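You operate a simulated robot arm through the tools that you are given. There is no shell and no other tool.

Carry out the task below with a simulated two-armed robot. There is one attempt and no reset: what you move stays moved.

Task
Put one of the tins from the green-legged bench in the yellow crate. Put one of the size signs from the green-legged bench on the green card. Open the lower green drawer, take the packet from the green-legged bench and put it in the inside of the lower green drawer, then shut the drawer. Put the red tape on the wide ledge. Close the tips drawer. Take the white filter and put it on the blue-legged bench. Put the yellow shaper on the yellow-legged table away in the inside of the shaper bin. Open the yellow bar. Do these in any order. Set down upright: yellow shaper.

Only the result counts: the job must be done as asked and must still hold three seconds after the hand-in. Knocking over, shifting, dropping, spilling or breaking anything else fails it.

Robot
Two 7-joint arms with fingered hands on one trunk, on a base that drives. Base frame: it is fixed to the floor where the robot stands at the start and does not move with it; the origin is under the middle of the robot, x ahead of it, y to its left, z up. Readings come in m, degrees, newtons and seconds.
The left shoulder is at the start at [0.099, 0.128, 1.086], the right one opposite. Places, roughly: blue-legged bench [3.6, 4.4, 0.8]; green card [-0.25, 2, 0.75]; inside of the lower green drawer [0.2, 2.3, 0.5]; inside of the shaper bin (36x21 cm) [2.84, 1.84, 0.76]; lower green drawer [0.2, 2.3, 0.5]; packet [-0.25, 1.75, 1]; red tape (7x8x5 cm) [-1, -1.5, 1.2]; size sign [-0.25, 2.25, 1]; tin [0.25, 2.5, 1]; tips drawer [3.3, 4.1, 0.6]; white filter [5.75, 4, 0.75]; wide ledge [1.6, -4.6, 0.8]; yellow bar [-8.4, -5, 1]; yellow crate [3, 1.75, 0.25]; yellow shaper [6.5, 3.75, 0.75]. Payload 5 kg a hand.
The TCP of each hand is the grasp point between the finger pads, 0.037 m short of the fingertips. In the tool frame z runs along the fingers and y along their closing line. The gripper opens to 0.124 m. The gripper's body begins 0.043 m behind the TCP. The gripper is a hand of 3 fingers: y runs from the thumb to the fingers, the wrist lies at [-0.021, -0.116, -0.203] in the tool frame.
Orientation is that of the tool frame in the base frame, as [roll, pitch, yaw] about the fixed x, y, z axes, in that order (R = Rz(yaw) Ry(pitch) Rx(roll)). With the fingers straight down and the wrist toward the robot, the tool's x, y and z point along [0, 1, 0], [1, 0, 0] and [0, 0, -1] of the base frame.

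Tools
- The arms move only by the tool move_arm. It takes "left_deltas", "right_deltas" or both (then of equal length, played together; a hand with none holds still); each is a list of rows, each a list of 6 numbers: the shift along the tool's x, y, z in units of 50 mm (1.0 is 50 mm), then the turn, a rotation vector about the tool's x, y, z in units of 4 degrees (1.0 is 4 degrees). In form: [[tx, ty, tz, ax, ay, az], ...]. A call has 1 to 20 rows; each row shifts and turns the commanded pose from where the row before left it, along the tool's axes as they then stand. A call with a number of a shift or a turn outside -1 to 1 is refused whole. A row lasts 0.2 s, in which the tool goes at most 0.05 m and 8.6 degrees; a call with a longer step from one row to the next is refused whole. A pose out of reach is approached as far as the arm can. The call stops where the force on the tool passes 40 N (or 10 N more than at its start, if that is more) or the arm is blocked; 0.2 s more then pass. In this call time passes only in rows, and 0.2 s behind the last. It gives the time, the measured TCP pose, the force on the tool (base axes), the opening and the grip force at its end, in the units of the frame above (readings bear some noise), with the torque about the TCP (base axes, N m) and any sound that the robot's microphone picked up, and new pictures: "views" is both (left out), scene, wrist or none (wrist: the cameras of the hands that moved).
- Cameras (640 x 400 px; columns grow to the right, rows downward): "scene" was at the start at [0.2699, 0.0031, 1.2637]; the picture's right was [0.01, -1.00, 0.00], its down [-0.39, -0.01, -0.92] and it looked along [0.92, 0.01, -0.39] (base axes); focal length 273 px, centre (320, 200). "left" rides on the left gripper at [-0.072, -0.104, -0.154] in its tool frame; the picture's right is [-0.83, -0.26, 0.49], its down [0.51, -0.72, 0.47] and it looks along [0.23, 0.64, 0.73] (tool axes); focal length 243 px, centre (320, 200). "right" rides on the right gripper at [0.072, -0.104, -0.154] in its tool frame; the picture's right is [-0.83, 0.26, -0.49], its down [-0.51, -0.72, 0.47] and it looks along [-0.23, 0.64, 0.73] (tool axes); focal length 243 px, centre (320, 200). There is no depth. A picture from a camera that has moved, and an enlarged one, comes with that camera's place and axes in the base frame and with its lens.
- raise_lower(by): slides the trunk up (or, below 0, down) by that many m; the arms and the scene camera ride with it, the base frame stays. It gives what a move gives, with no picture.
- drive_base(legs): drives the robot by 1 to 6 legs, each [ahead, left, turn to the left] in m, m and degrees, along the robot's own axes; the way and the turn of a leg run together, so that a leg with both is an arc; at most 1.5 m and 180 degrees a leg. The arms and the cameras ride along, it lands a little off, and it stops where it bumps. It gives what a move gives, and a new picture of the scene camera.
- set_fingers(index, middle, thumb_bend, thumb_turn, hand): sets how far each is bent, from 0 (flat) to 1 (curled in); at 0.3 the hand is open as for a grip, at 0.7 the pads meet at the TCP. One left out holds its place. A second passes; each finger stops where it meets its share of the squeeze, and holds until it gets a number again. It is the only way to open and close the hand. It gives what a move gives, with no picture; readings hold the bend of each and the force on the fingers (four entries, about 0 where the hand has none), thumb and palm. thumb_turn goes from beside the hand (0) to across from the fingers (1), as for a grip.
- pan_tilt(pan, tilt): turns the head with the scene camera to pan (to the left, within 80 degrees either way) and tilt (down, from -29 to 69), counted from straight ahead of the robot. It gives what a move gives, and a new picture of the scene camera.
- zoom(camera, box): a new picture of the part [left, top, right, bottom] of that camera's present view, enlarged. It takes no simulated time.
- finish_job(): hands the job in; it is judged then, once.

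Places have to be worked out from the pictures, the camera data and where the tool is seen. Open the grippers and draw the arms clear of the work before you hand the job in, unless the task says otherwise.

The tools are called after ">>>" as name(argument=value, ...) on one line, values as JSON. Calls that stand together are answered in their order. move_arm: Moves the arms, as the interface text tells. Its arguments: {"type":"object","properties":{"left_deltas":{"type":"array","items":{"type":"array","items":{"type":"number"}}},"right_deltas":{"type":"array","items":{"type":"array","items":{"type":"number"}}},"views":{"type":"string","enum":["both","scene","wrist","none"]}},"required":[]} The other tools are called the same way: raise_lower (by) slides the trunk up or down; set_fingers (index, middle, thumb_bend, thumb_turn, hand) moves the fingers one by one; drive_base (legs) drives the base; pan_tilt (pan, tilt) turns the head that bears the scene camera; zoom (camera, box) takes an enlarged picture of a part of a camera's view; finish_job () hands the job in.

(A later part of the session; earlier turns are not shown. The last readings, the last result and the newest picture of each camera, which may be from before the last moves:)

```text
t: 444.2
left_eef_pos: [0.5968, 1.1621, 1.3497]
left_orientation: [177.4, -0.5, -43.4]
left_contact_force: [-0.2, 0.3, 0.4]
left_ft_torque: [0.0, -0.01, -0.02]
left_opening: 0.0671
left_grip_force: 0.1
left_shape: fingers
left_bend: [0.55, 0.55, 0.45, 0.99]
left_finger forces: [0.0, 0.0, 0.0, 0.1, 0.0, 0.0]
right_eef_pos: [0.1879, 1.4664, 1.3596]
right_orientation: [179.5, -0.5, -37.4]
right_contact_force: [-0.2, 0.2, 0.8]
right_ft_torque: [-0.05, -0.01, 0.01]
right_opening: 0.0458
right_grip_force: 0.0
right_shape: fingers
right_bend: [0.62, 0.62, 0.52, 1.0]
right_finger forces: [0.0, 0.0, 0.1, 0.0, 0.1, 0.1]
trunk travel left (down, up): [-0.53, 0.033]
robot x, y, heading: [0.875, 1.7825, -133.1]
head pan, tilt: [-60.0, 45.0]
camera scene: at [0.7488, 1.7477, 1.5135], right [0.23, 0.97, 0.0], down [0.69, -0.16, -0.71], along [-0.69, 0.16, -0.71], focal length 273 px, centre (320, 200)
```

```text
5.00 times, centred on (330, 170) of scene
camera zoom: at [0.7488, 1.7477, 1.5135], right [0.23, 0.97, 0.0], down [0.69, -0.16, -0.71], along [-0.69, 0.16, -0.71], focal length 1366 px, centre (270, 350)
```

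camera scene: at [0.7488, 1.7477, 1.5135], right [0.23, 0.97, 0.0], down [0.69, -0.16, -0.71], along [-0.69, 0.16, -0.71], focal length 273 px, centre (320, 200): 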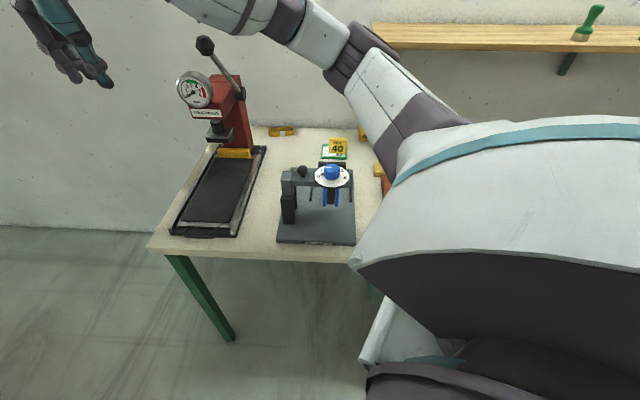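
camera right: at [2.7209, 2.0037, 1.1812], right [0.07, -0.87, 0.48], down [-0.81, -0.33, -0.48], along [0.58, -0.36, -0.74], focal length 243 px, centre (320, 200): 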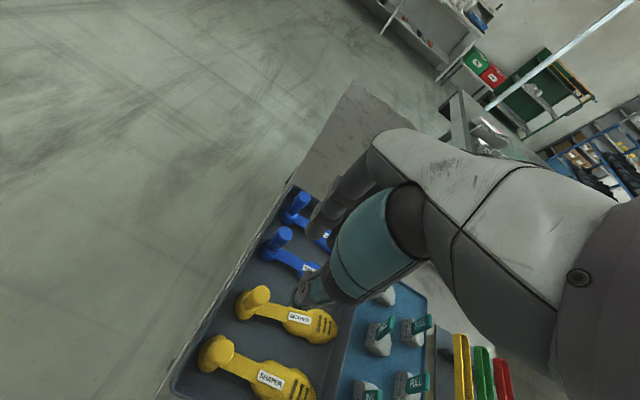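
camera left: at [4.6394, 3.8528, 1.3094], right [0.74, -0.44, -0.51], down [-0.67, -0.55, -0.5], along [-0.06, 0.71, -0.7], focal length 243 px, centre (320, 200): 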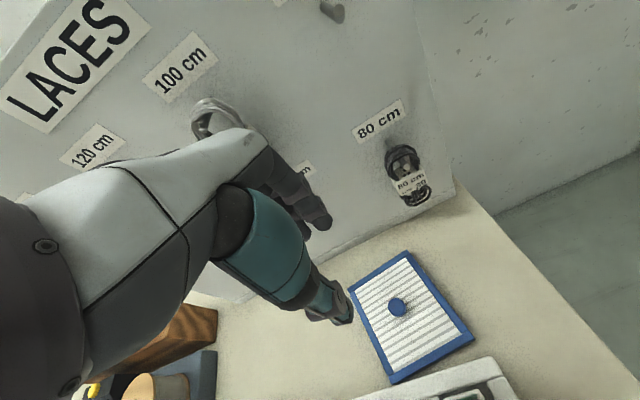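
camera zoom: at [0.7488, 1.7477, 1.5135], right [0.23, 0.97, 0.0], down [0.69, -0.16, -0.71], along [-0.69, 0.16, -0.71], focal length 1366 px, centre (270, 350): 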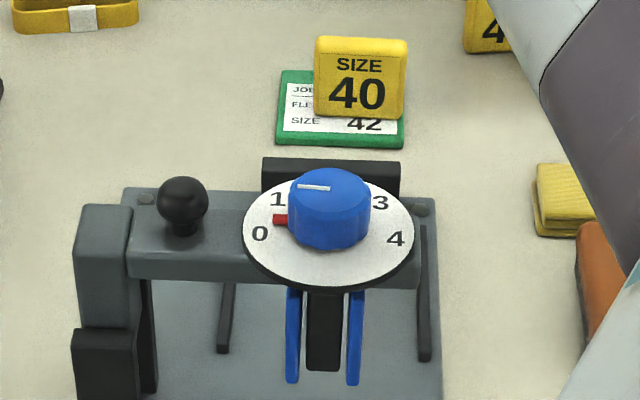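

Nothing was disturbed. Now turn left slowly to heading −106 with the arms raised.

>>> drive_base(legs=[[0.0, 0.1, 0], [0, 0, 27]])

>>> pan_tilt(pan=0, tilt=25)

```text
t: 447.1
left_eef_pos: [0.9773, 1.0356, 1.3505]
left_orientation: [177.3, -0.5, -16.5]
left_contact_force: [0.2, -0.1, 0.1]
left_ft_torque: [-0.01, 0.0, 0.02]
left_opening: 0.0675
left_grip_force: 0.0
left_shape: fingers
left_bend: [0.55, 0.55, 0.45, 0.99]
left_finger forces: [0.0, 0.1, 0.1, 0.0, 0.0, 0.0]
right_eef_pos: [0.4755, 1.1217, 1.3596]
right_orientation: [179.6, -0.7, -10.4]
right_contact_force: [-0.4, -0.1, -0.3]
right_ft_torque: [0.02, -0.01, 0.01]
right_opening: 0.0458
right_grip_force: 0.1
right_shape: fingers
right_bend: [0.62, 0.62, 0.52, 1.0]
right_finger forces: [0.0, 0.1, 0.1, 0.0, 0.0, 0.0]
trunk travel left (down, up): [-0.53, 0.033]
robot x, y, heading: [0.9471, 1.7149, -106.3]
head pan, tilt: [-60.0, 45.0]
camera scene: at [0.8487, 1.6269, 1.5135], right [-0.24, 0.97, 0.0], down [0.69, 0.17, -0.71], along [-0.69, -0.17, -0.71], focal length 273 px, centre (320, 200)
```

scene: 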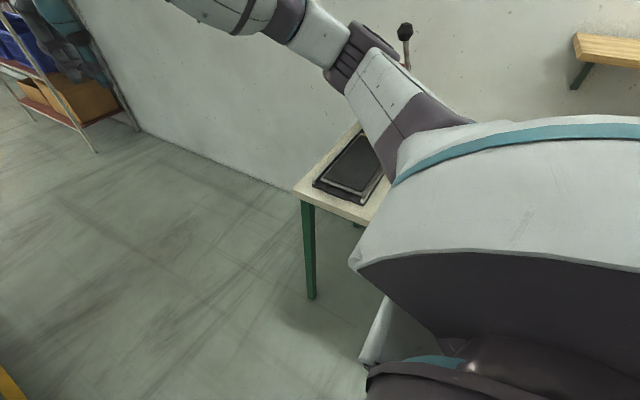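

```text
t: 448.4
left_eef_pos: [0.9768, 1.0356, 1.3497]
left_orientation: [177.3, -0.5, -16.5]
left_contact_force: [-0.5, 0.0, -0.8]
left_ft_torque: [-0.01, 0.02, 0.02]
left_opening: 0.0672
left_grip_force: 0.0
left_shape: fingers
left_bend: [0.55, 0.55, 0.45, 0.99]
left_finger forces: [0.1, 0.1, 0.0, 0.0, 0.0, 0.0]
right_eef_pos: [0.4758, 1.1206, 1.3596]
right_orientation: [179.7, -0.5, -10.4]
right_contact_force: [-1.4, 0.3, -0.2]
right_ft_torque: [0.01, 0.02, 0.01]
right_opening: 0.0455
right_grip_force: 0.0
right_shape: fingers
right_bend: [0.62, 0.62, 0.52, 1.0]
right_finger forces: [0.0, 0.0, 0.0, 0.0, 0.0, 0.0]
trunk travel left (down, up): [-0.53, 0.033]
robot x, y, heading: [0.9497, 1.713, -106.0]
head pan, tilt: [0.0, 25.0]
camera scene: at [0.903, 1.5575, 1.5441], right [-0.96, 0.28, 0.0], down [0.12, 0.41, -0.91], along [-0.25, -0.87, -0.42], focal length 273 px, centre (320, 200)
```

scene: 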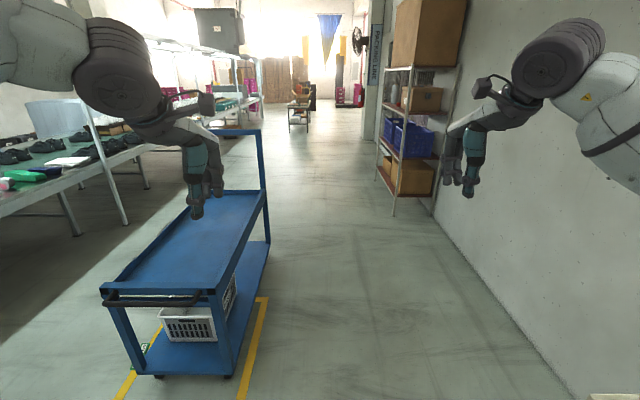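

Drive forward then diagonally into the aisle between cart and wall, toward the rack.

>>> drive_base(legs=[[0.6, 0, 0], [0.8, -0.5, 0], [0.9, 0, 0]])

>>> pan_tilt(pan=-35, tilt=15)

```text
t: 460.6
left_eef_pos: [-0.1772, -1.0091, 1.3507]
left_orientation: [177.3, -0.5, -18.2]
left_contact_force: [-0.9, -0.4, 0.5]
left_ft_torque: [0.01, 0.0, -0.03]
left_opening: 0.0675
left_grip_force: 0.0
left_shape: fingers
left_bend: [0.55, 0.55, 0.45, 0.99]
left_finger forces: [0.0, 0.1, 0.0, 0.0, 0.1, 0.1]
right_eef_pos: [-0.6763, -0.9097, 1.3616]
right_orientation: [179.4, -0.5, -12.1]
right_contact_force: [13.8, 13.6, -7.0]
right_ft_torque: [-0.9, 0.87, -0.12]
right_opening: 0.0457
right_grip_force: 9.4
right_shape: fingers
right_bend: [0.62, 0.62, 0.52, 1.0]
right_finger forces: [0.1, 0.0, 0.0, 0.0, 0.0, 17.9]
trunk travel left (down, up): [-0.53, 0.033]
robot x, y, heading: [-0.1905, -0.3354, -107.8]
head pan, tilt: [0.0, 25.0]
camera scene: at [-0.2366, -0.4861, 1.5444], right [-0.95, 0.31, 0.0], down [0.13, 0.4, -0.91], along [-0.28, -0.86, -0.42], focal length 273 px, centre (320, 200)
```

scene: 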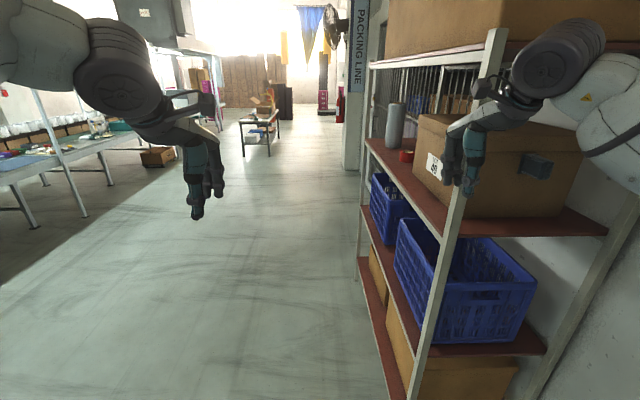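

```text
t: 461.6
left_eef_pos: [-0.1774, -1.0102, 1.3513]
left_orientation: [177.2, -0.3, -18.2]
left_contact_force: [0.1, -0.1, 0.2]
left_ft_torque: [-0.01, 0.01, 0.03]
left_opening: 0.0677
left_grip_force: 0.1
left_shape: fingers
left_bend: [0.55, 0.55, 0.45, 0.99]
left_finger forces: [0.0, 0.0, 0.1, 0.0, 0.1, 0.0]
right_eef_pos: [-0.6767, -0.9104, 1.3611]
right_orientation: [179.5, -0.5, -11.9]
right_contact_force: [11.8, 9.7, -1.4]
right_ft_torque: [-0.71, 0.79, -0.04]
right_opening: 0.0455
right_grip_force: 7.6
right_shape: fingers
right_bend: [0.62, 0.62, 0.52, 1.0]
right_finger forces: [0.1, 0.1, 0.0, 0.1, 0.0, 13.8]
trunk travel left (down, up): [-0.53, 0.033]
robot x, y, heading: [-0.1862, -0.3324, -107.9]
head pan, tilt: [-35.0, 15.0]
camera scene: at [-0.2829, -0.455, 1.5607], right [-0.6, 0.8, 0.0], down [0.2, 0.16, -0.97], along [-0.77, -0.58, -0.26], focal length 273 px, centre (320, 200)
```

scene: 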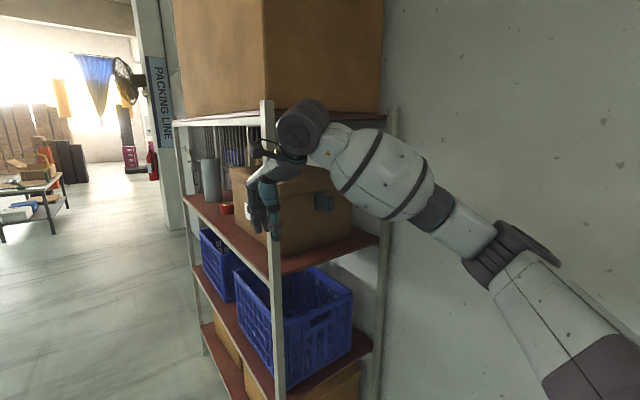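

The right hand touches the rack's post. Back off immediately; the red tape is visible on the middle shelf beside the grey tube.

>>> drive_base(legs=[[-0.2, 0.1, 0]])

>>> zoom(camera="scene", box=[150, 90, 400, 290])

```text
t: 463.3
left_eef_pos: [-0.0231, -0.8559, 1.3463]
left_orientation: [177.5, -0.5, -18.0]
left_contact_force: [-0.1, -0.7, -0.2]
left_ft_torque: [0.03, -0.05, 0.02]
left_opening: 0.0674
left_grip_force: 0.2
left_shape: fingers
left_bend: [0.55, 0.55, 0.45, 0.99]
left_finger forces: [0.0, 0.0, 0.0, 0.0, 0.0, 0.0]
right_eef_pos: [-0.5231, -0.757, 1.355]
right_orientation: [179.9, -0.7, -11.9]
right_contact_force: [-0.3, -0.6, -0.2]
right_ft_torque: [0.04, -0.06, -0.01]
right_opening: 0.0457
right_grip_force: 0.2
right_shape: fingers
right_bend: [0.62, 0.62, 0.52, 1.0]
right_finger forces: [0.0, 0.0, 0.0, 0.0, 0.0, 0.1]
trunk travel left (down, up): [-0.53, 0.033]
robot x, y, heading: [-0.0314, -0.1728, -107.9]
head pan, tilt: [-35.0, 15.0]
camera scene: at [-0.1319, -0.3008, 1.5593], right [-0.61, 0.8, 0.0], down [0.21, 0.16, -0.96], along [-0.77, -0.58, -0.26], focal length 273 px, centre (320, 200)
```

scene: 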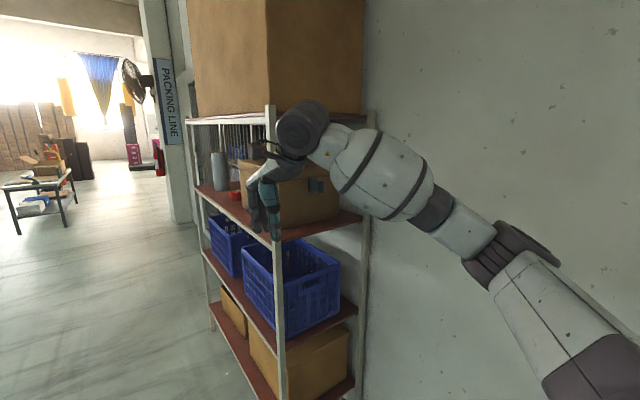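

```text
2.00 times, centred on (275, 190) of scene
camera zoom: at [-0.1319, -0.3008, 1.5593], right [-0.61, 0.8, 0.0], down [0.21, 0.16, -0.96], along [-0.77, -0.58, -0.26], focal length 546 px, centre (410, 220)
```

zoom: 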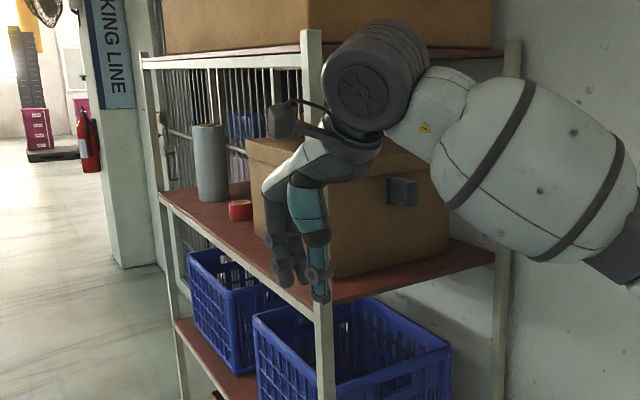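

Tape is at ≈(-1.0,-1.54,1.2), next to a cardboard box. Move down the aisle to stand in front of it and face the rack.

>>> drive_base(legs=[[1.3, 0.6, 0], [0, 0, -88]])

>>> pan_tilt(pan=0, tilt=15)

```text
t: 474.2
left_eef_pos: [-0.5411, -1.6428, 1.3501]
left_orientation: [177.3, -0.5, -105.9]
left_contact_force: [0.0, 0.3, 0.4]
left_ft_torque: [0.0, 0.02, -0.04]
left_opening: 0.0673
left_grip_force: 0.2
left_shape: fingers
left_bend: [0.55, 0.55, 0.45, 0.99]
left_finger forces: [0.0, 0.0, 0.0, 0.1, 0.0, 0.1]
right_eef_pos: [-0.4603, -1.1404, 1.3588]
right_orientation: [179.7, -0.4, -99.8]
right_contact_force: [-0.2, 0.2, 0.4]
right_ft_torque: [0.0, 0.03, -0.04]
right_opening: 0.0455
right_grip_force: 0.1
right_shape: fingers
right_bend: [0.62, 0.62, 0.52, 1.0]
right_finger forces: [0.0, 0.0, 0.1, 0.0, 0.0, 0.0]
trunk travel left (down, up): [-0.53, 0.033]
robot x, y, heading: [0.134, -1.6019, 164.3]
head pan, tilt: [-35.0, 15.0]
camera scene: at [0.0076, -1.5145, 1.5604], right [0.77, 0.63, 0.0], down [0.16, -0.2, -0.97], along [-0.61, 0.75, -0.26], focal length 273 px, centre (320, 200)
```

scene: 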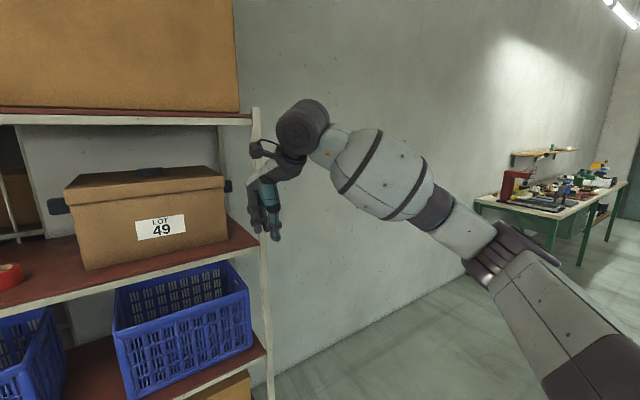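

```text
t: 475.2
left_eef_pos: [-0.5411, -1.642, 1.3501]
left_orientation: [177.3, -0.5, -105.9]
left_contact_force: [0.1, -0.2, -0.2]
left_ft_torque: [-0.05, -0.01, 0.02]
left_opening: 0.0671
left_grip_force: 0.0
left_shape: fingers
left_bend: [0.55, 0.55, 0.45, 0.99]
left_finger forces: [0.0, 0.1, 0.0, 0.0, 0.0, 0.0]
right_eef_pos: [-0.4584, -1.1391, 1.3586]
right_orientation: [179.7, -0.5, -99.8]
right_contact_force: [0.1, 0.1, -0.2]
right_ft_torque: [0.0, 0.01, 0.0]
right_opening: 0.0455
right_grip_force: 0.0
right_shape: fingers
right_bend: [0.62, 0.62, 0.52, 1.0]
right_finger forces: [0.1, 0.0, 0.1, 0.0, 0.0, 0.0]
trunk travel left (down, up): [-0.53, 0.033]
robot x, y, heading: [0.1345, -1.6066, 164.4]
head pan, tilt: [0.0, 15.0]
camera scene: at [-0.023, -1.5611, 1.5604], right [0.27, 0.96, 0.0], down [0.25, -0.07, -0.97], along [-0.93, 0.26, -0.26], focal length 273 px, centre (320, 200)
```

scene: 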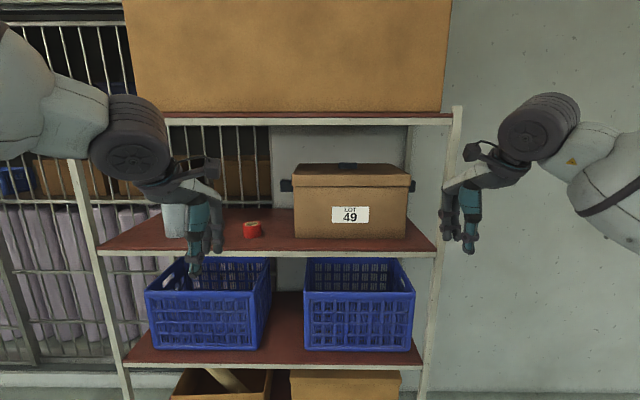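

Good front view; the tape has ~12 cm clearance to the box and ~20 cm to the cylinder. Zoom for details.

>>> zoom(camera="scene", box=[140, 180, 320, 270])

```text
3.56 times, centred on (230, 225) of scene
camera zoom: at [-0.023, -1.5611, 1.5604], right [0.27, 0.96, 0.0], down [0.25, -0.07, -0.97], along [-0.93, 0.26, -0.26], focal length 971 px, centre (640, 111)
```

zoom: 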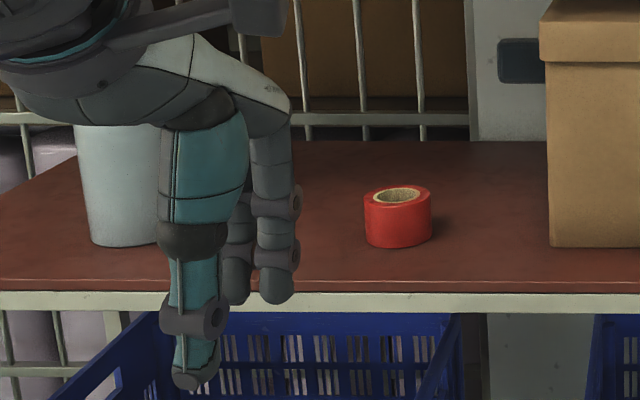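

Tape stands flat (axis vertical), centre (-0.989,-1.55), z 1.18–1.22. Open the left hand, lower it to z≈1.28 outside the shelf, then drive forward 0.28 m.

>>> set_fingers(hand="left", index=0.38, middle=0.38, thumb_bend=0.36, thumb_turn=1.0)

>>> move_arm(left_deltas=[[0, 0, 0.7, 0, 0, 0], [0, 0, 0.7, 0, 0, 0]], views="none")

>>> drive_base(legs=[[0.27, 0, 0]])

```text
t: 476.2
left_eef_pos: [-0.5407, -1.6425, 1.3504]
left_orientation: [177.3, -0.5, -105.8]
left_contact_force: [0.2, -0.1, 0.6]
left_ft_torque: [0.0, 0.02, 0.0]
left_opening: 0.107
left_grip_force: 0.0
left_shape: fingers
left_bend: [0.38, 0.38, 0.36, 0.98]
left_finger forces: [0.1, 0.1, 0.1, 0.1, 0.0, 0.1]
right_eef_pos: [-0.4602, -1.1401, 1.3599]
right_orientation: [179.7, -0.6, -99.8]
right_contact_force: [-0.6, 0.6, -1.3]
right_ft_torque: [0.03, 0.0, 0.02]
right_opening: 0.0456
right_grip_force: 0.1
right_shape: fingers
right_bend: [0.62, 0.62, 0.52, 1.0]
right_finger forces: [0.0, 0.0, 0.1, 0.1, 0.0, 0.1]
trunk travel left (down, up): [-0.53, 0.033]
robot x, y, heading: [0.1347, -1.6039, 164.5]
head pan, tilt: [0.0, 15.0]
```

```text
t: 476.8
left_eef_pos: [-0.5469, -1.6431, 1.2789]
left_orientation: [177.4, -0.4, -105.9]
left_contact_force: [0.1, -0.3, -0.2]
left_ft_torque: [-0.01, -0.02, -0.03]
left_opening: 0.1074
left_grip_force: 0.2
left_shape: fingers
left_bend: [0.38, 0.38, 0.36, 0.98]
left_finger forces: [0.1, 0.0, 0.1, 0.0, 0.0, 0.0]
right_eef_pos: [-0.4625, -1.1402, 1.357]
right_orientation: [179.9, -0.6, -99.9]
right_contact_force: [-0.2, 0.3, 0.1]
right_ft_torque: [0.01, -0.01, 0.01]
right_opening: 0.0454
right_grip_force: 0.0
right_shape: fingers
right_bend: [0.62, 0.62, 0.52, 1.0]
right_finger forces: [0.1, 0.0, 0.1, 0.0, 0.0, 0.0]
trunk travel left (down, up): [-0.53, 0.033]
robot x, y, heading: [0.132, -1.6095, 164.3]
head pan, tilt: [0.0, 15.0]
```

```text
t: 478.7
left_eef_pos: [-0.7978, -1.5719, 1.2824]
left_orientation: [177.0, -0.5, -106.0]
left_contact_force: [0.0, -0.8, 0.6]
left_ft_torque: [0.02, 0.03, -0.02]
left_opening: 0.1069
left_grip_force: 0.1
left_shape: fingers
left_bend: [0.38, 0.38, 0.36, 0.98]
left_finger forces: [0.1, 0.1, 0.0, 0.0, 0.0, 0.1]
right_eef_pos: [-0.7115, -1.0695, 1.3628]
right_orientation: [179.5, -0.5, -99.9]
right_contact_force: [-0.1, 0.2, -0.1]
right_ft_torque: [0.03, 0.07, -0.03]
right_opening: 0.0458
right_grip_force: 0.0
right_shape: fingers
right_bend: [0.62, 0.62, 0.52, 1.0]
right_finger forces: [0.0, 0.0, 0.2, 0.0, 0.1, 0.0]
trunk travel left (down, up): [-0.53, 0.033]
robot x, y, heading: [-0.1224, -1.5351, 164.3]
head pan, tilt: [0.0, 15.0]
camera scene: at [-0.2764, -1.4902, 1.5611], right [0.27, 0.96, 0.0], down [0.25, -0.07, -0.97], along [-0.93, 0.26, -0.26], focal length 273 px, centre (320, 200)
```

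scene: 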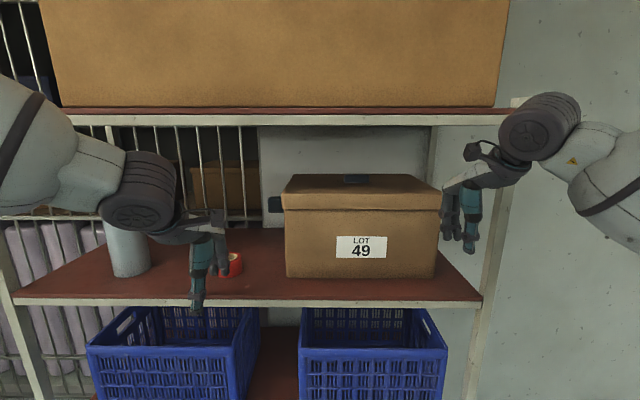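

Move the left hand ahead over the tape (z≈1.28), then check with the wrist camera.

>>> move_arm(left_deltas=[[0.15, 0.85, 0, 0, 0, 0], [0.15, 0.85, 0, 0, 0, 0], [0.15, 0.85, 0, 0, 0, 0]], views="both")

```text
t: 479.5
left_eef_pos: [-0.9312, -1.5573, 1.2837]
left_orientation: [177.5, -0.5, -106.0]
left_contact_force: [-0.9, 0.0, -0.2]
left_ft_torque: [0.0, -0.03, 0.0]
left_opening: 0.1075
left_grip_force: 0.1
left_shape: fingers
left_bend: [0.38, 0.38, 0.36, 0.98]
left_finger forces: [0.1, 0.0, 0.0, 0.0, 0.0, 0.1]
right_eef_pos: [-0.718, -1.0666, 1.3583]
right_orientation: [179.9, -0.5, -99.8]
right_contact_force: [-1.2, -0.1, -0.4]
right_ft_torque: [0.02, -0.07, 0.0]
right_opening: 0.0459
right_grip_force: 0.0
right_shape: fingers
right_bend: [0.62, 0.62, 0.52, 1.0]
right_finger forces: [0.1, 0.0, 0.0, 0.0, 0.0, 0.0]
trunk travel left (down, up): [-0.53, 0.033]
robot x, y, heading: [-0.1233, -1.5335, 164.4]
head pan, tilt: [0.0, 15.0]
camera scene: at [-0.2828, -1.4883, 1.5598], right [0.27, 0.96, 0.0], down [0.25, -0.07, -0.97], along [-0.93, 0.26, -0.26], focal length 273 px, centre (320, 200)
camera left: at [-0.8063, -1.515, 1.4328], right [0.46, 0.73, -0.51], down [0.53, -0.68, -0.5], along [-0.71, -0.04, -0.7], focal length 243 px, centre (320, 200)
```

scene: 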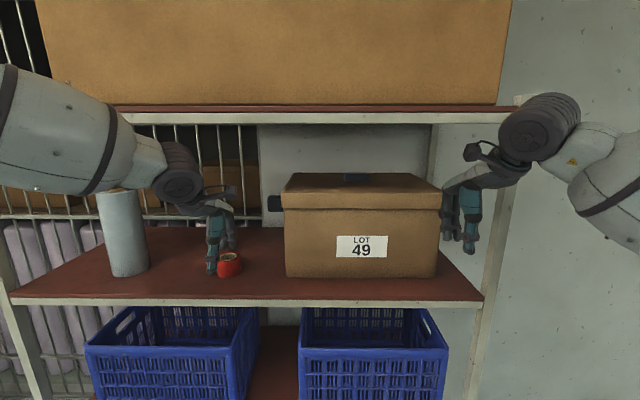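
left: 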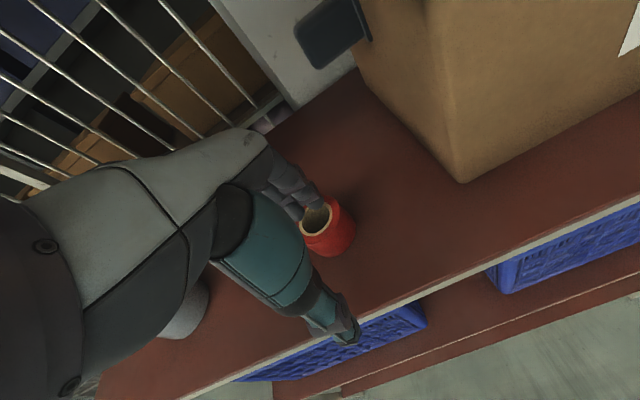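

Tape is at tool offset (+0.008,+0.065). Move over it, then descend.

>>> move_arm(left_deltas=[[0.08, 0.65, 0, 0, 0, 0], [0.08, 0.65, 0, 0, 0, 0]], views="both")

```text
t: 480.1
left_eef_pos: [-0.999, -1.5469, 1.2862]
left_orientation: [177.5, -0.5, -105.8]
left_contact_force: [-0.1, -0.6, 0.4]
left_ft_torque: [0.02, -0.02, -0.01]
left_opening: 0.1074
left_grip_force: 0.0
left_shape: fingers
left_bend: [0.38, 0.38, 0.36, 0.98]
left_finger forces: [0.1, 0.1, 0.0, 0.0, 0.0, 0.1]
right_eef_pos: [-0.72, -1.067, 1.356]
right_orientation: [179.9, -0.6, -99.8]
right_contact_force: [-0.1, 0.2, -1.0]
right_ft_torque: [0.01, -0.05, 0.01]
right_opening: 0.0456
right_grip_force: 0.1
right_shape: fingers
right_bend: [0.62, 0.62, 0.52, 1.0]
right_finger forces: [0.0, 0.0, 0.1, 0.0, 0.1, 0.0]
trunk travel left (down, up): [-0.53, 0.033]
robot x, y, heading: [-0.1191, -1.5345, 164.3]
head pan, tilt: [0.0, 15.0]
camera scene: at [-0.2843, -1.4877, 1.5596], right [0.27, 0.96, 0.0], down [0.25, -0.07, -0.97], along [-0.93, 0.26, -0.26], focal length 273 px, centre (320, 200)
camera left: at [-0.8733, -1.5058, 1.4347], right [0.46, 0.73, -0.51], down [0.53, -0.68, -0.5], along [-0.71, -0.04, -0.7], focal length 243 px, centre (320, 200)
```

scene: 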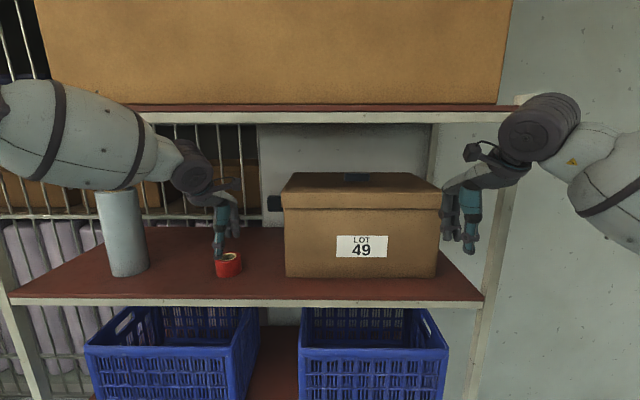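
left: 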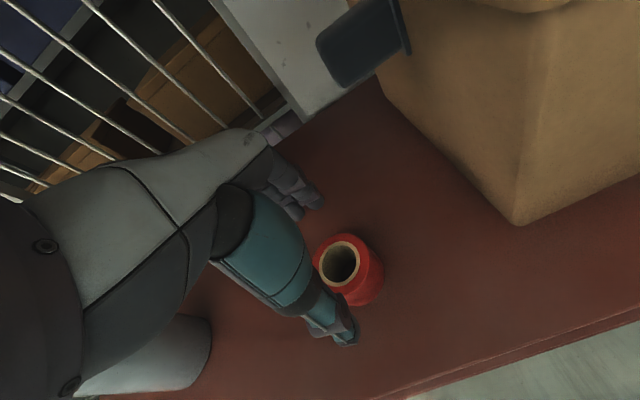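

Centered over the tape. Descend to z≈1.217.

>>> move_arm(left_deltas=[[0, 0, 0.5, 0, 0, 0], [0, 0, 0.5, 0, 0, 0], [0, 0, 0.36, 0, 0, 0]], views="both")

```text
t: 480.9
left_eef_pos: [-0.9978, -1.5479, 1.2222]
left_orientation: [177.3, -0.5, -106.1]
left_contact_force: [0.7, -0.5, -0.7]
left_ft_torque: [-0.01, 0.01, 0.01]
left_opening: 0.1075
left_grip_force: 0.0
left_shape: fingers
left_bend: [0.38, 0.38, 0.36, 0.98]
left_finger forces: [0.0, 0.0, 0.0, 0.1, 0.1, 0.0]
right_eef_pos: [-0.7176, -1.0675, 1.3583]
right_orientation: [179.6, -0.5, -99.8]
right_contact_force: [-0.7, 0.4, 0.3]
right_ft_torque: [-0.03, -0.02, 0.01]
right_opening: 0.046
right_grip_force: 0.1
right_shape: fingers
right_bend: [0.62, 0.62, 0.52, 1.0]
right_finger forces: [0.0, 0.1, 0.0, 0.0, 0.0, 0.1]
trunk travel left (down, up): [-0.53, 0.033]
robot x, y, heading: [-0.1238, -1.538, 164.2]
head pan, tilt: [0.0, 15.0]
camera scene: at [-0.2808, -1.489, 1.5602], right [0.27, 0.96, 0.0], down [0.25, -0.07, -0.97], along [-0.93, 0.26, -0.26], focal length 273 px, centre (320, 200)
camera left: at [-0.871, -1.5069, 1.3702], right [0.46, 0.73, -0.51], down [0.53, -0.68, -0.5], along [-0.71, -0.04, -0.7], focal length 243 px, centre (320, 200)
```

scene: 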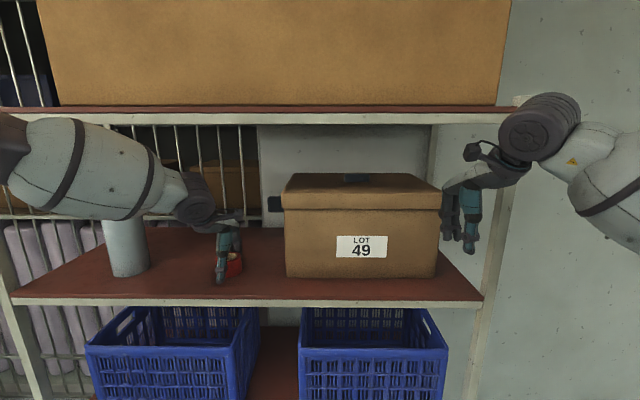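
left: 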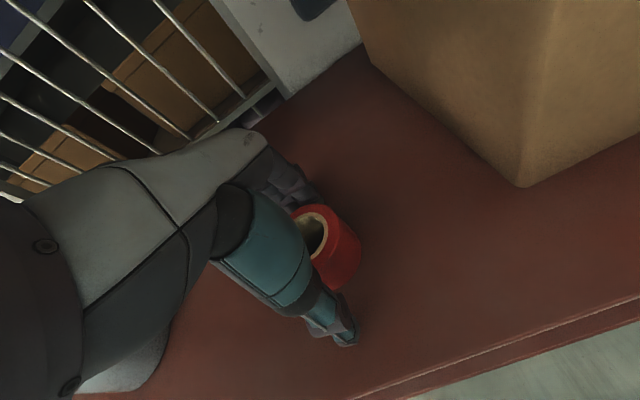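

Tape is between thumb and fingers. Close and lift slightly.

>>> set_fingers(hand="left", index=0.7, middle=0.7, thumb_bend=0.7)

>>> move_arm(left_deltas=[[0, 0, -0.4, 0, 0, 0], [0, 0, -0.5, 0, 0, 0]], views="both")

```text
t: 481.9
left_eef_pos: [-0.9959, -1.548, 1.2237]
left_orientation: [177.2, -0.6, -106.0]
left_contact_force: [0.0, 0.0, 5.8]
left_ft_torque: [-0.01, 0.16, 0.0]
left_opening: 0.0673
left_grip_force: 19.7
left_shape: fingers
left_bend: [0.52, 0.54, 0.51, 1.0]
left_finger forces: [9.9, 9.0, 0.0, 0.1, 21.1, 0.0]
right_eef_pos: [-0.715, -1.0678, 1.3597]
right_orientation: [179.6, -0.4, -99.9]
right_contact_force: [0.1, -0.1, -0.1]
right_ft_torque: [-0.02, 0.02, 0.01]
right_opening: 0.0458
right_grip_force: 0.0
right_shape: fingers
right_bend: [0.62, 0.62, 0.52, 1.0]
right_finger forces: [0.0, 0.0, 0.1, 0.0, 0.0, 0.0]
trunk travel left (down, up): [-0.53, 0.033]
robot x, y, heading: [-0.1242, -1.5408, 164.3]
head pan, tilt: [0.0, 15.0]
```

```text
t: 482.5
left_eef_pos: [-0.9931, -1.5462, 1.2673]
left_orientation: [177.1, -0.6, -106.0]
left_contact_force: [0.2, -0.4, -0.5]
left_ft_torque: [-0.02, 0.01, 0.0]
left_opening: 0.0671
left_grip_force: 19.6
left_shape: fingers
left_bend: [0.52, 0.54, 0.51, 1.0]
left_finger forces: [10.1, 8.3, 0.0, 0.0, 20.4, 0.0]
right_eef_pos: [-0.7153, -1.0684, 1.3609]
right_orientation: [179.5, -0.5, -99.9]
right_contact_force: [0.0, 0.3, -0.4]
right_ft_torque: [-0.02, 0.03, 0.01]
right_opening: 0.0457
right_grip_force: 0.0
right_shape: fingers
right_bend: [0.62, 0.62, 0.52, 1.0]
right_finger forces: [0.0, 0.0, 0.1, 0.0, 0.0, 0.0]
trunk travel left (down, up): [-0.53, 0.033]
robot x, y, heading: [-0.1179, -1.5338, 164.4]
head pan, tilt: [0.0, 15.0]
camera scene: at [-0.278, -1.4893, 1.5607], right [0.27, 0.96, 0.0], down [0.25, -0.07, -0.97], along [-0.93, 0.26, -0.26], focal length 273 px, centre (320, 200)
camera left: at [-0.8672, -1.5058, 1.4169], right [0.46, 0.73, -0.51], down [0.53, -0.68, -0.5], along [-0.71, -0.04, -0.7], focal length 243 px, centre (320, 200)
```

scene: 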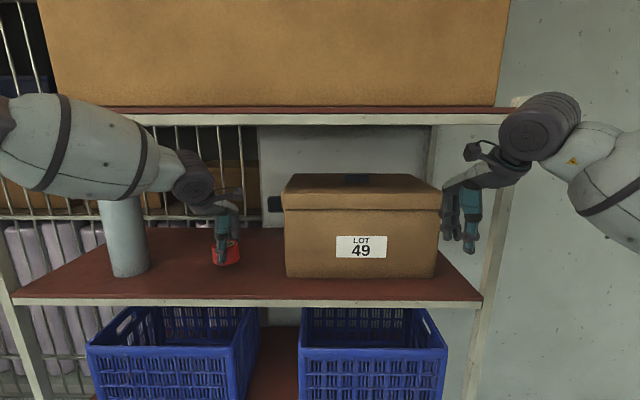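
left: 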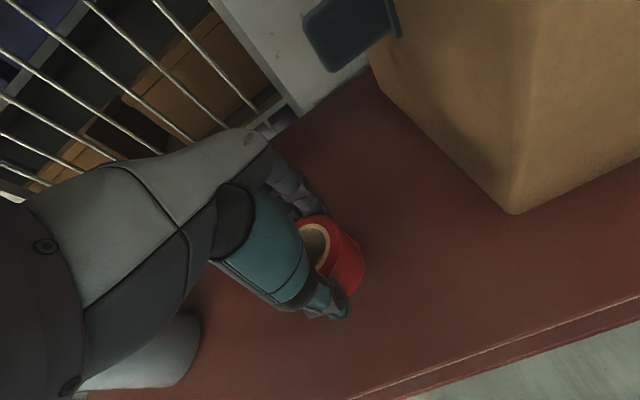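

Tape held. Back straight out of the rack.

>>> drive_base(legs=[[-0.45, 0, 0]])

>>> pan_tilt(pan=70, tilt=15)

```text
t: 485.3
left_eef_pos: [-0.561, -1.6713, 1.2645]
left_orientation: [177.5, -0.5, -105.8]
left_contact_force: [-0.2, 1.3, -1.0]
left_ft_torque: [0.0, -0.02, 0.03]
left_opening: 0.0673
left_grip_force: 19.3
left_shape: fingers
left_bend: [0.52, 0.54, 0.51, 1.0]
left_finger forces: [10.1, 8.4, 0.1, 0.0, 20.2, 0.0]
right_eef_pos: [-0.2834, -1.1915, 1.3579]
right_orientation: [179.7, -0.5, -99.8]
right_contact_force: [0.0, 0.2, -1.1]
right_ft_torque: [-0.03, -0.02, -0.01]
right_opening: 0.0456
right_grip_force: 0.0
right_shape: fingers
right_bend: [0.62, 0.62, 0.52, 1.0]
right_finger forces: [0.0, 0.0, 0.0, 0.0, 0.1, 0.1]
trunk travel left (down, up): [-0.53, 0.033]
robot x, y, heading: [0.3132, -1.6578, 164.2]
head pan, tilt: [0.0, 15.0]
camera scene: at [0.1539, -1.6106, 1.5598], right [0.27, 0.96, 0.0], down [0.25, -0.07, -0.97], along [-0.93, 0.26, -0.26], focal length 273 px, centre (320, 200)
```

scene: 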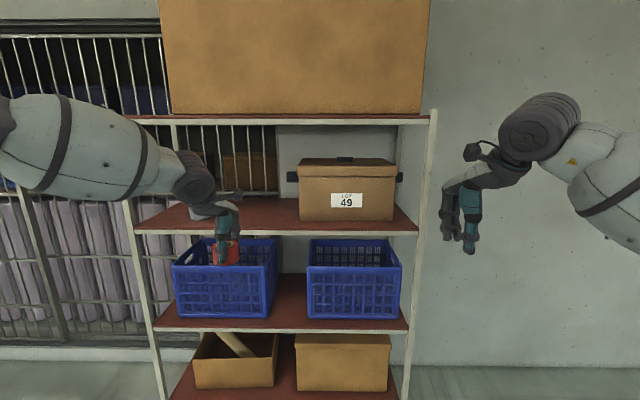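

```text
t: 486.7
left_eef_pos: [-0.5592, -1.6715, 1.2669]
left_orientation: [177.3, -0.4, -105.8]
left_contact_force: [-0.2, 0.4, -1.1]
left_ft_torque: [0.01, -0.01, 0.0]
left_opening: 0.0674
left_grip_force: 19.9
left_shape: fingers
left_bend: [0.52, 0.54, 0.51, 1.0]
left_finger forces: [10.1, 8.4, 0.0, 0.0, 20.2, 0.1]
right_eef_pos: [-0.2811, -1.1927, 1.3588]
right_orientation: [179.7, -0.5, -99.7]
right_contact_force: [0.1, 0.1, -0.3]
right_ft_torque: [0.03, -0.02, 0.0]
right_opening: 0.0456
right_grip_force: 0.1
right_shape: fingers
right_bend: [0.62, 0.62, 0.52, 1.0]
right_finger forces: [0.0, 0.0, 0.0, 0.0, 0.0, 0.0]
trunk travel left (down, up): [-0.53, 0.033]
robot x, y, heading: [0.3169, -1.6549, 164.6]
head pan, tilt: [70.0, 15.0]
camera scene: at [0.1923, -1.7123, 1.5603], right [-0.81, 0.58, 0.0], down [0.15, 0.21, -0.97], along [-0.56, -0.79, -0.26], focal length 273 px, centre (320, 200)
```

scene: 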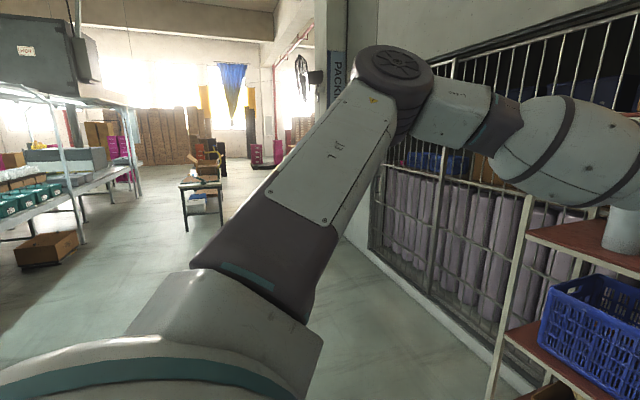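

Turn left to look south toward the wide ledge at (1.6,-4.6).

>>> drive_base(legs=[[0, 0, 90]])

>>> pan_tilt(pan=35, tilt=15)

```text
t: 490.9
left_eef_pos: [0.3047, -2.5302, 1.2665]
left_orientation: [177.3, -0.5, -17.4]
left_contact_force: [-0.4, -0.1, -0.7]
left_ft_torque: [0.02, 0.0, 0.01]
left_opening: 0.0667
left_grip_force: 18.0
left_shape: fingers
left_bend: [0.53, 0.54, 0.52, 1.0]
left_finger forces: [9.1, 8.3, 0.0, 0.0, 18.9, 0.0]
right_eef_pos: [-0.168, -2.2406, 1.3584]
right_orientation: [179.6, -0.4, -11.3]
right_contact_force: [-0.7, -0.4, -0.3]
right_ft_torque: [0.01, 0.02, 0.02]
right_opening: 0.0456
right_grip_force: 0.1
right_shape: fingers
right_bend: [0.62, 0.62, 0.52, 1.0]
right_finger forces: [0.0, 0.0, 0.1, 0.1, 0.0, 0.0]
trunk travel left (down, up): [-0.53, 0.033]
robot x, y, heading: [0.3169, -1.6578, -107.2]
head pan, tilt: [70.0, 15.0]
camera scene: at [0.3682, -1.7791, 1.5604], right [-0.6, -0.8, 0.0], down [-0.21, 0.16, -0.97], along [0.77, -0.58, -0.26], focal length 273 px, centre (320, 200)
```

scene: 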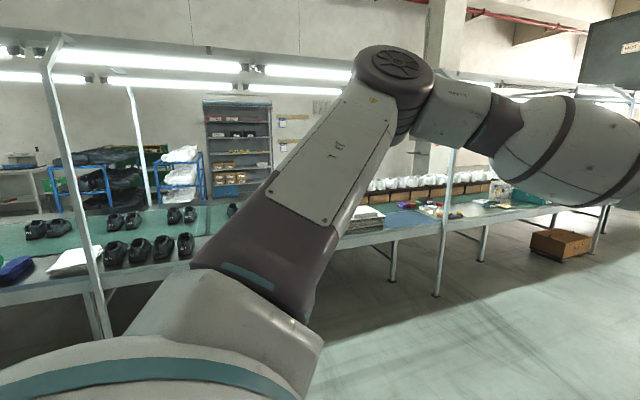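

```text
t: 491.9
left_eef_pos: [0.3054, -2.5313, 1.2664]
left_orientation: [177.3, -0.4, -17.4]
left_contact_force: [-0.2, -0.2, -0.7]
left_ft_torque: [-0.03, 0.02, 0.0]
left_opening: 0.0665
left_grip_force: 18.2
left_shape: fingers
left_bend: [0.53, 0.54, 0.52, 1.0]
left_finger forces: [9.2, 8.2, 0.0, 0.0, 18.9, 0.0]
right_eef_pos: [-0.1675, -2.2404, 1.3607]
right_orientation: [179.7, -0.4, -11.3]
right_contact_force: [0.8, 0.0, -0.1]
right_ft_torque: [0.01, 0.01, -0.02]
right_opening: 0.0458
right_grip_force: 0.0
right_shape: fingers
right_bend: [0.62, 0.62, 0.52, 1.0]
right_finger forces: [0.0, 0.0, 0.1, 0.0, 0.0, 0.0]
trunk travel left (down, up): [-0.53, 0.033]
robot x, y, heading: [0.3162, -1.6565, -107.1]
head pan, tilt: [35.0, 15.0]
camera scene: at [0.3229, -1.8119, 1.5603], right [-0.95, -0.31, 0.0], down [-0.08, 0.25, -0.97], along [0.3, -0.92, -0.26], focal length 273 px, centre (320, 200)
```

scene: 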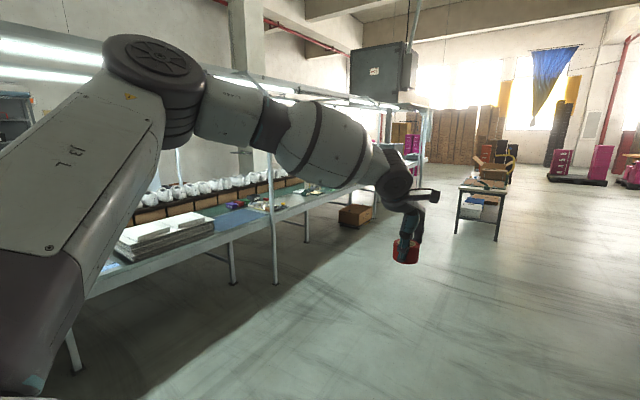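

Zoom into the packing line area near (290,195) where the wide ledge should be.

>>> zoom(camera="scene", box=[180, 140, 430, 280])

```text
2.56 times, centred on (305, 210) of scene
camera zoom: at [0.3229, -1.8119, 1.5603], right [-0.95, -0.31, 0.0], down [-0.08, 0.25, -0.97], along [0.3, -0.92, -0.26], focal length 699 px, centre (358, 174)
```

zoom: 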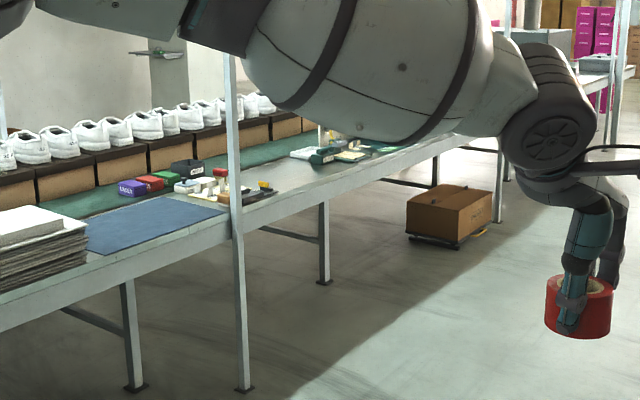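

The packing line's front edge runs from (1.28,-3.55) to (0.94,-4.74). Drive down alongside it to about (0.4,-4.2).

>>> drive_base(legs=[[1.2, 0.38, 0], [1.2, 0.38, 0]])

>>> pan_tilt(pan=70, tilt=30)

```text
t: 504.3
left_eef_pos: [0.3215, -5.0687, 1.2671]
left_orientation: [177.3, -0.6, -17.4]
left_contact_force: [-0.9, -0.2, -0.1]
left_ft_torque: [-0.02, 0.02, 0.01]
left_opening: 0.0667
left_grip_force: 18.6
left_shape: fingers
left_bend: [0.53, 0.54, 0.52, 1.0]
left_finger forces: [9.4, 8.4, 0.1, 0.0, 18.9, 0.1]
right_eef_pos: [-0.15, -4.7791, 1.3611]
right_orientation: [179.6, -0.4, -11.3]
right_contact_force: [-0.1, 0.2, 0.0]
right_ft_torque: [0.02, -0.02, 0.01]
right_opening: 0.0458
right_grip_force: 0.1
right_shape: fingers
right_bend: [0.62, 0.62, 0.52, 1.0]
right_finger forces: [0.1, 0.0, 0.0, 0.0, 0.0, 0.1]
trunk travel left (down, up): [-0.53, 0.033]
robot x, y, heading: [0.3302, -4.1977, -107.2]
head pan, tilt: [35.0, 15.0]
camera scene: at [0.3385, -4.3509, 1.5606], right [-0.95, -0.31, 0.0], down [-0.08, 0.25, -0.97], along [0.3, -0.92, -0.26], focal length 273 px, centre (320, 200)
```

scene: 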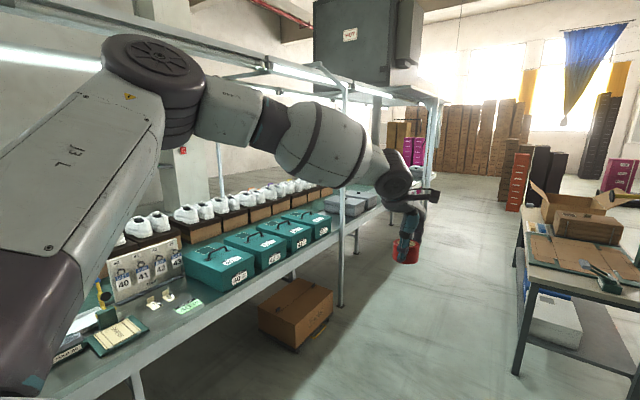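

```text
t: 505.3
left_eef_pos: [0.3222, -5.071, 1.2667]
left_orientation: [177.4, -0.5, -17.3]
left_contact_force: [-0.2, -0.1, -0.8]
left_ft_torque: [0.0, 0.03, 0.02]
left_opening: 0.0664
left_grip_force: 18.0
left_shape: fingers
left_bend: [0.53, 0.54, 0.52, 1.0]
left_finger forces: [9.3, 8.4, 0.0, 0.0, 18.9, 0.0]
right_eef_pos: [-0.1514, -4.7807, 1.3592]
right_orientation: [179.6, -0.4, -11.3]
right_contact_force: [0.3, -0.3, 0.1]
right_ft_torque: [0.03, -0.01, -0.02]
right_opening: 0.0457
right_grip_force: 0.1
right_shape: fingers
right_bend: [0.62, 0.62, 0.52, 1.0]
right_finger forces: [0.0, 0.0, 0.0, 0.0, 0.0, 0.0]
trunk travel left (down, up): [-0.53, 0.033]
robot x, y, heading: [0.3316, -4.1955, -107.1]
head pan, tilt: [70.0, 30.0]
camera scene: at [0.3818, -4.3179, 1.5361], right [-0.6, -0.8, 0.0], down [-0.4, 0.3, -0.87], along [0.69, -0.52, -0.5], focal length 273 px, centre (320, 200)
```

scene: 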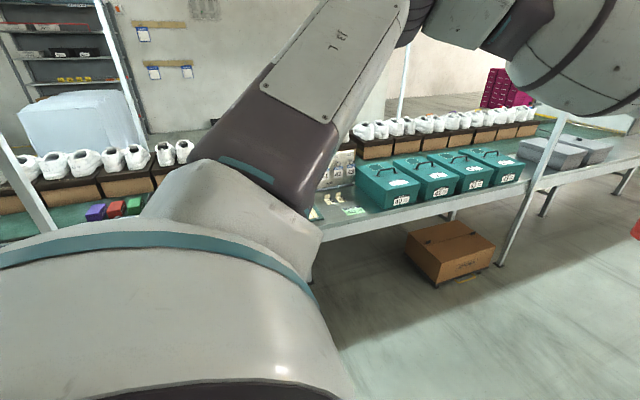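

Shift away from the line first, then turn to face it.

>>> drive_base(legs=[[0, -0.4, 0], [0, 0, 91]])

>>> pan_tilt(pan=0, tilt=25)

```text
t: 513.2
left_eef_pos: [0.818, -4.0733, 1.2678]
left_orientation: [177.3, -0.6, 73.7]
left_contact_force: [-0.5, -0.3, -1.0]
left_ft_torque: [-0.01, 0.0, 0.0]
left_opening: 0.0659
left_grip_force: 16.7
left_shape: fingers
left_bend: [0.53, 0.54, 0.52, 1.0]
left_finger forces: [8.7, 8.3, 0.1, 0.0, 18.1, 0.0]
right_eef_pos: [0.5364, -4.55, 1.36]
right_orientation: [179.5, -0.4, 79.9]
right_contact_force: [-0.7, 1.1, -0.7]
right_ft_torque: [0.01, -0.02, 0.02]
right_opening: 0.0458
right_grip_force: 0.0
right_shape: fingers
right_bend: [0.62, 0.62, 0.52, 1.0]
right_finger forces: [0.1, 0.0, 0.0, 0.0, 0.0, 0.1]
trunk travel left (down, up): [-0.53, 0.033]
robot x, y, heading: [-0.0529, -4.0787, -16.2]
head pan, tilt: [70.0, 30.0]
camera scene: at [0.0654, -4.0237, 1.5362], right [0.81, -0.59, 0.0], down [-0.29, -0.4, -0.87], along [0.51, 0.7, -0.5], focal length 273 px, centre (320, 200)
```

scene: 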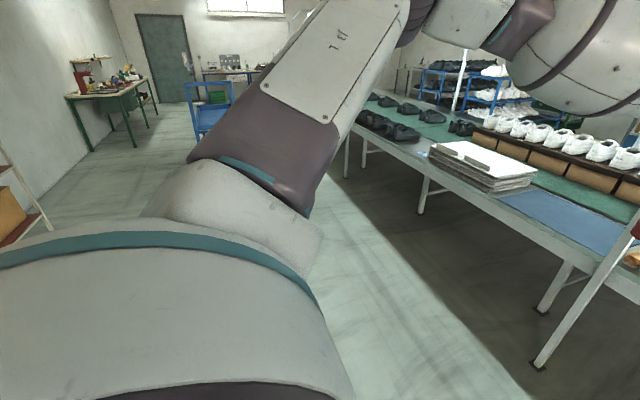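

```text
t: 514.6
left_eef_pos: [0.8177, -4.0728, 1.2667]
left_orientation: [177.3, -0.5, 73.8]
left_contact_force: [0.1, -0.5, 0.2]
left_ft_torque: [-0.01, -0.01, -0.01]
left_opening: 0.0658
left_grip_force: 17.4
left_shape: fingers
left_bend: [0.53, 0.54, 0.52, 1.0]
left_finger forces: [8.7, 8.3, 0.0, 0.0, 18.0, 0.0]
right_eef_pos: [0.537, -4.5512, 1.3592]
right_orientation: [179.5, -0.4, 79.8]
right_contact_force: [0.5, 0.9, -0.1]
right_ft_torque: [0.01, 0.01, 0.03]
right_opening: 0.0456
right_grip_force: 0.1
right_shape: fingers
right_bend: [0.62, 0.62, 0.52, 1.0]
right_finger forces: [0.0, 0.0, 0.0, 0.0, 0.1, 0.0]
trunk travel left (down, up): [-0.53, 0.033]
robot x, y, heading: [-0.0572, -4.0775, -15.9]
head pan, tilt: [0.0, 25.0]
camera scene: at [0.101, -4.1218, 1.5441], right [-0.28, -0.96, 0.0], down [-0.41, 0.12, -0.91], along [0.87, -0.25, -0.42], focal length 273 px, centre (320, 200)
```

scene: 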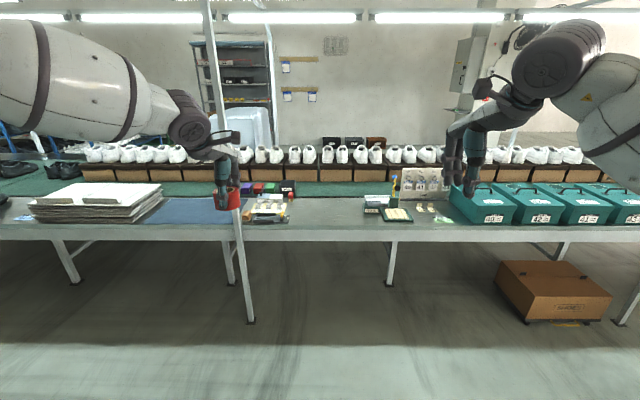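

Zoom into the bench centre where the ledge centre projects (≈(328,199)).

>>> zoom(camera="scene", box=[230, 140, 430, 260])

```text
3.20 times, centred on (330, 200) of scene
camera zoom: at [0.101, -4.1218, 1.5441], right [-0.28, -0.96, 0.0], down [-0.41, 0.12, -0.91], along [0.87, -0.25, -0.42], focal length 874 px, centre (288, 200)
```

zoom: 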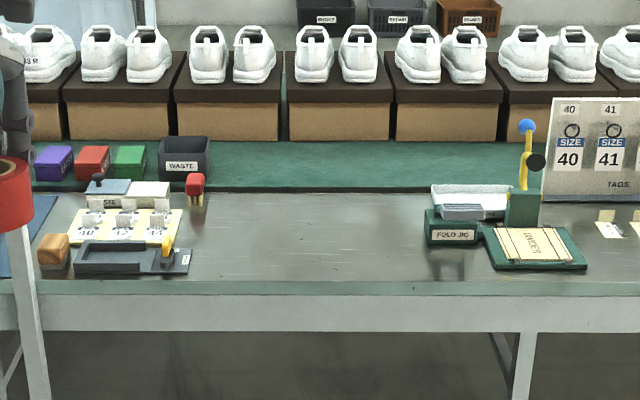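

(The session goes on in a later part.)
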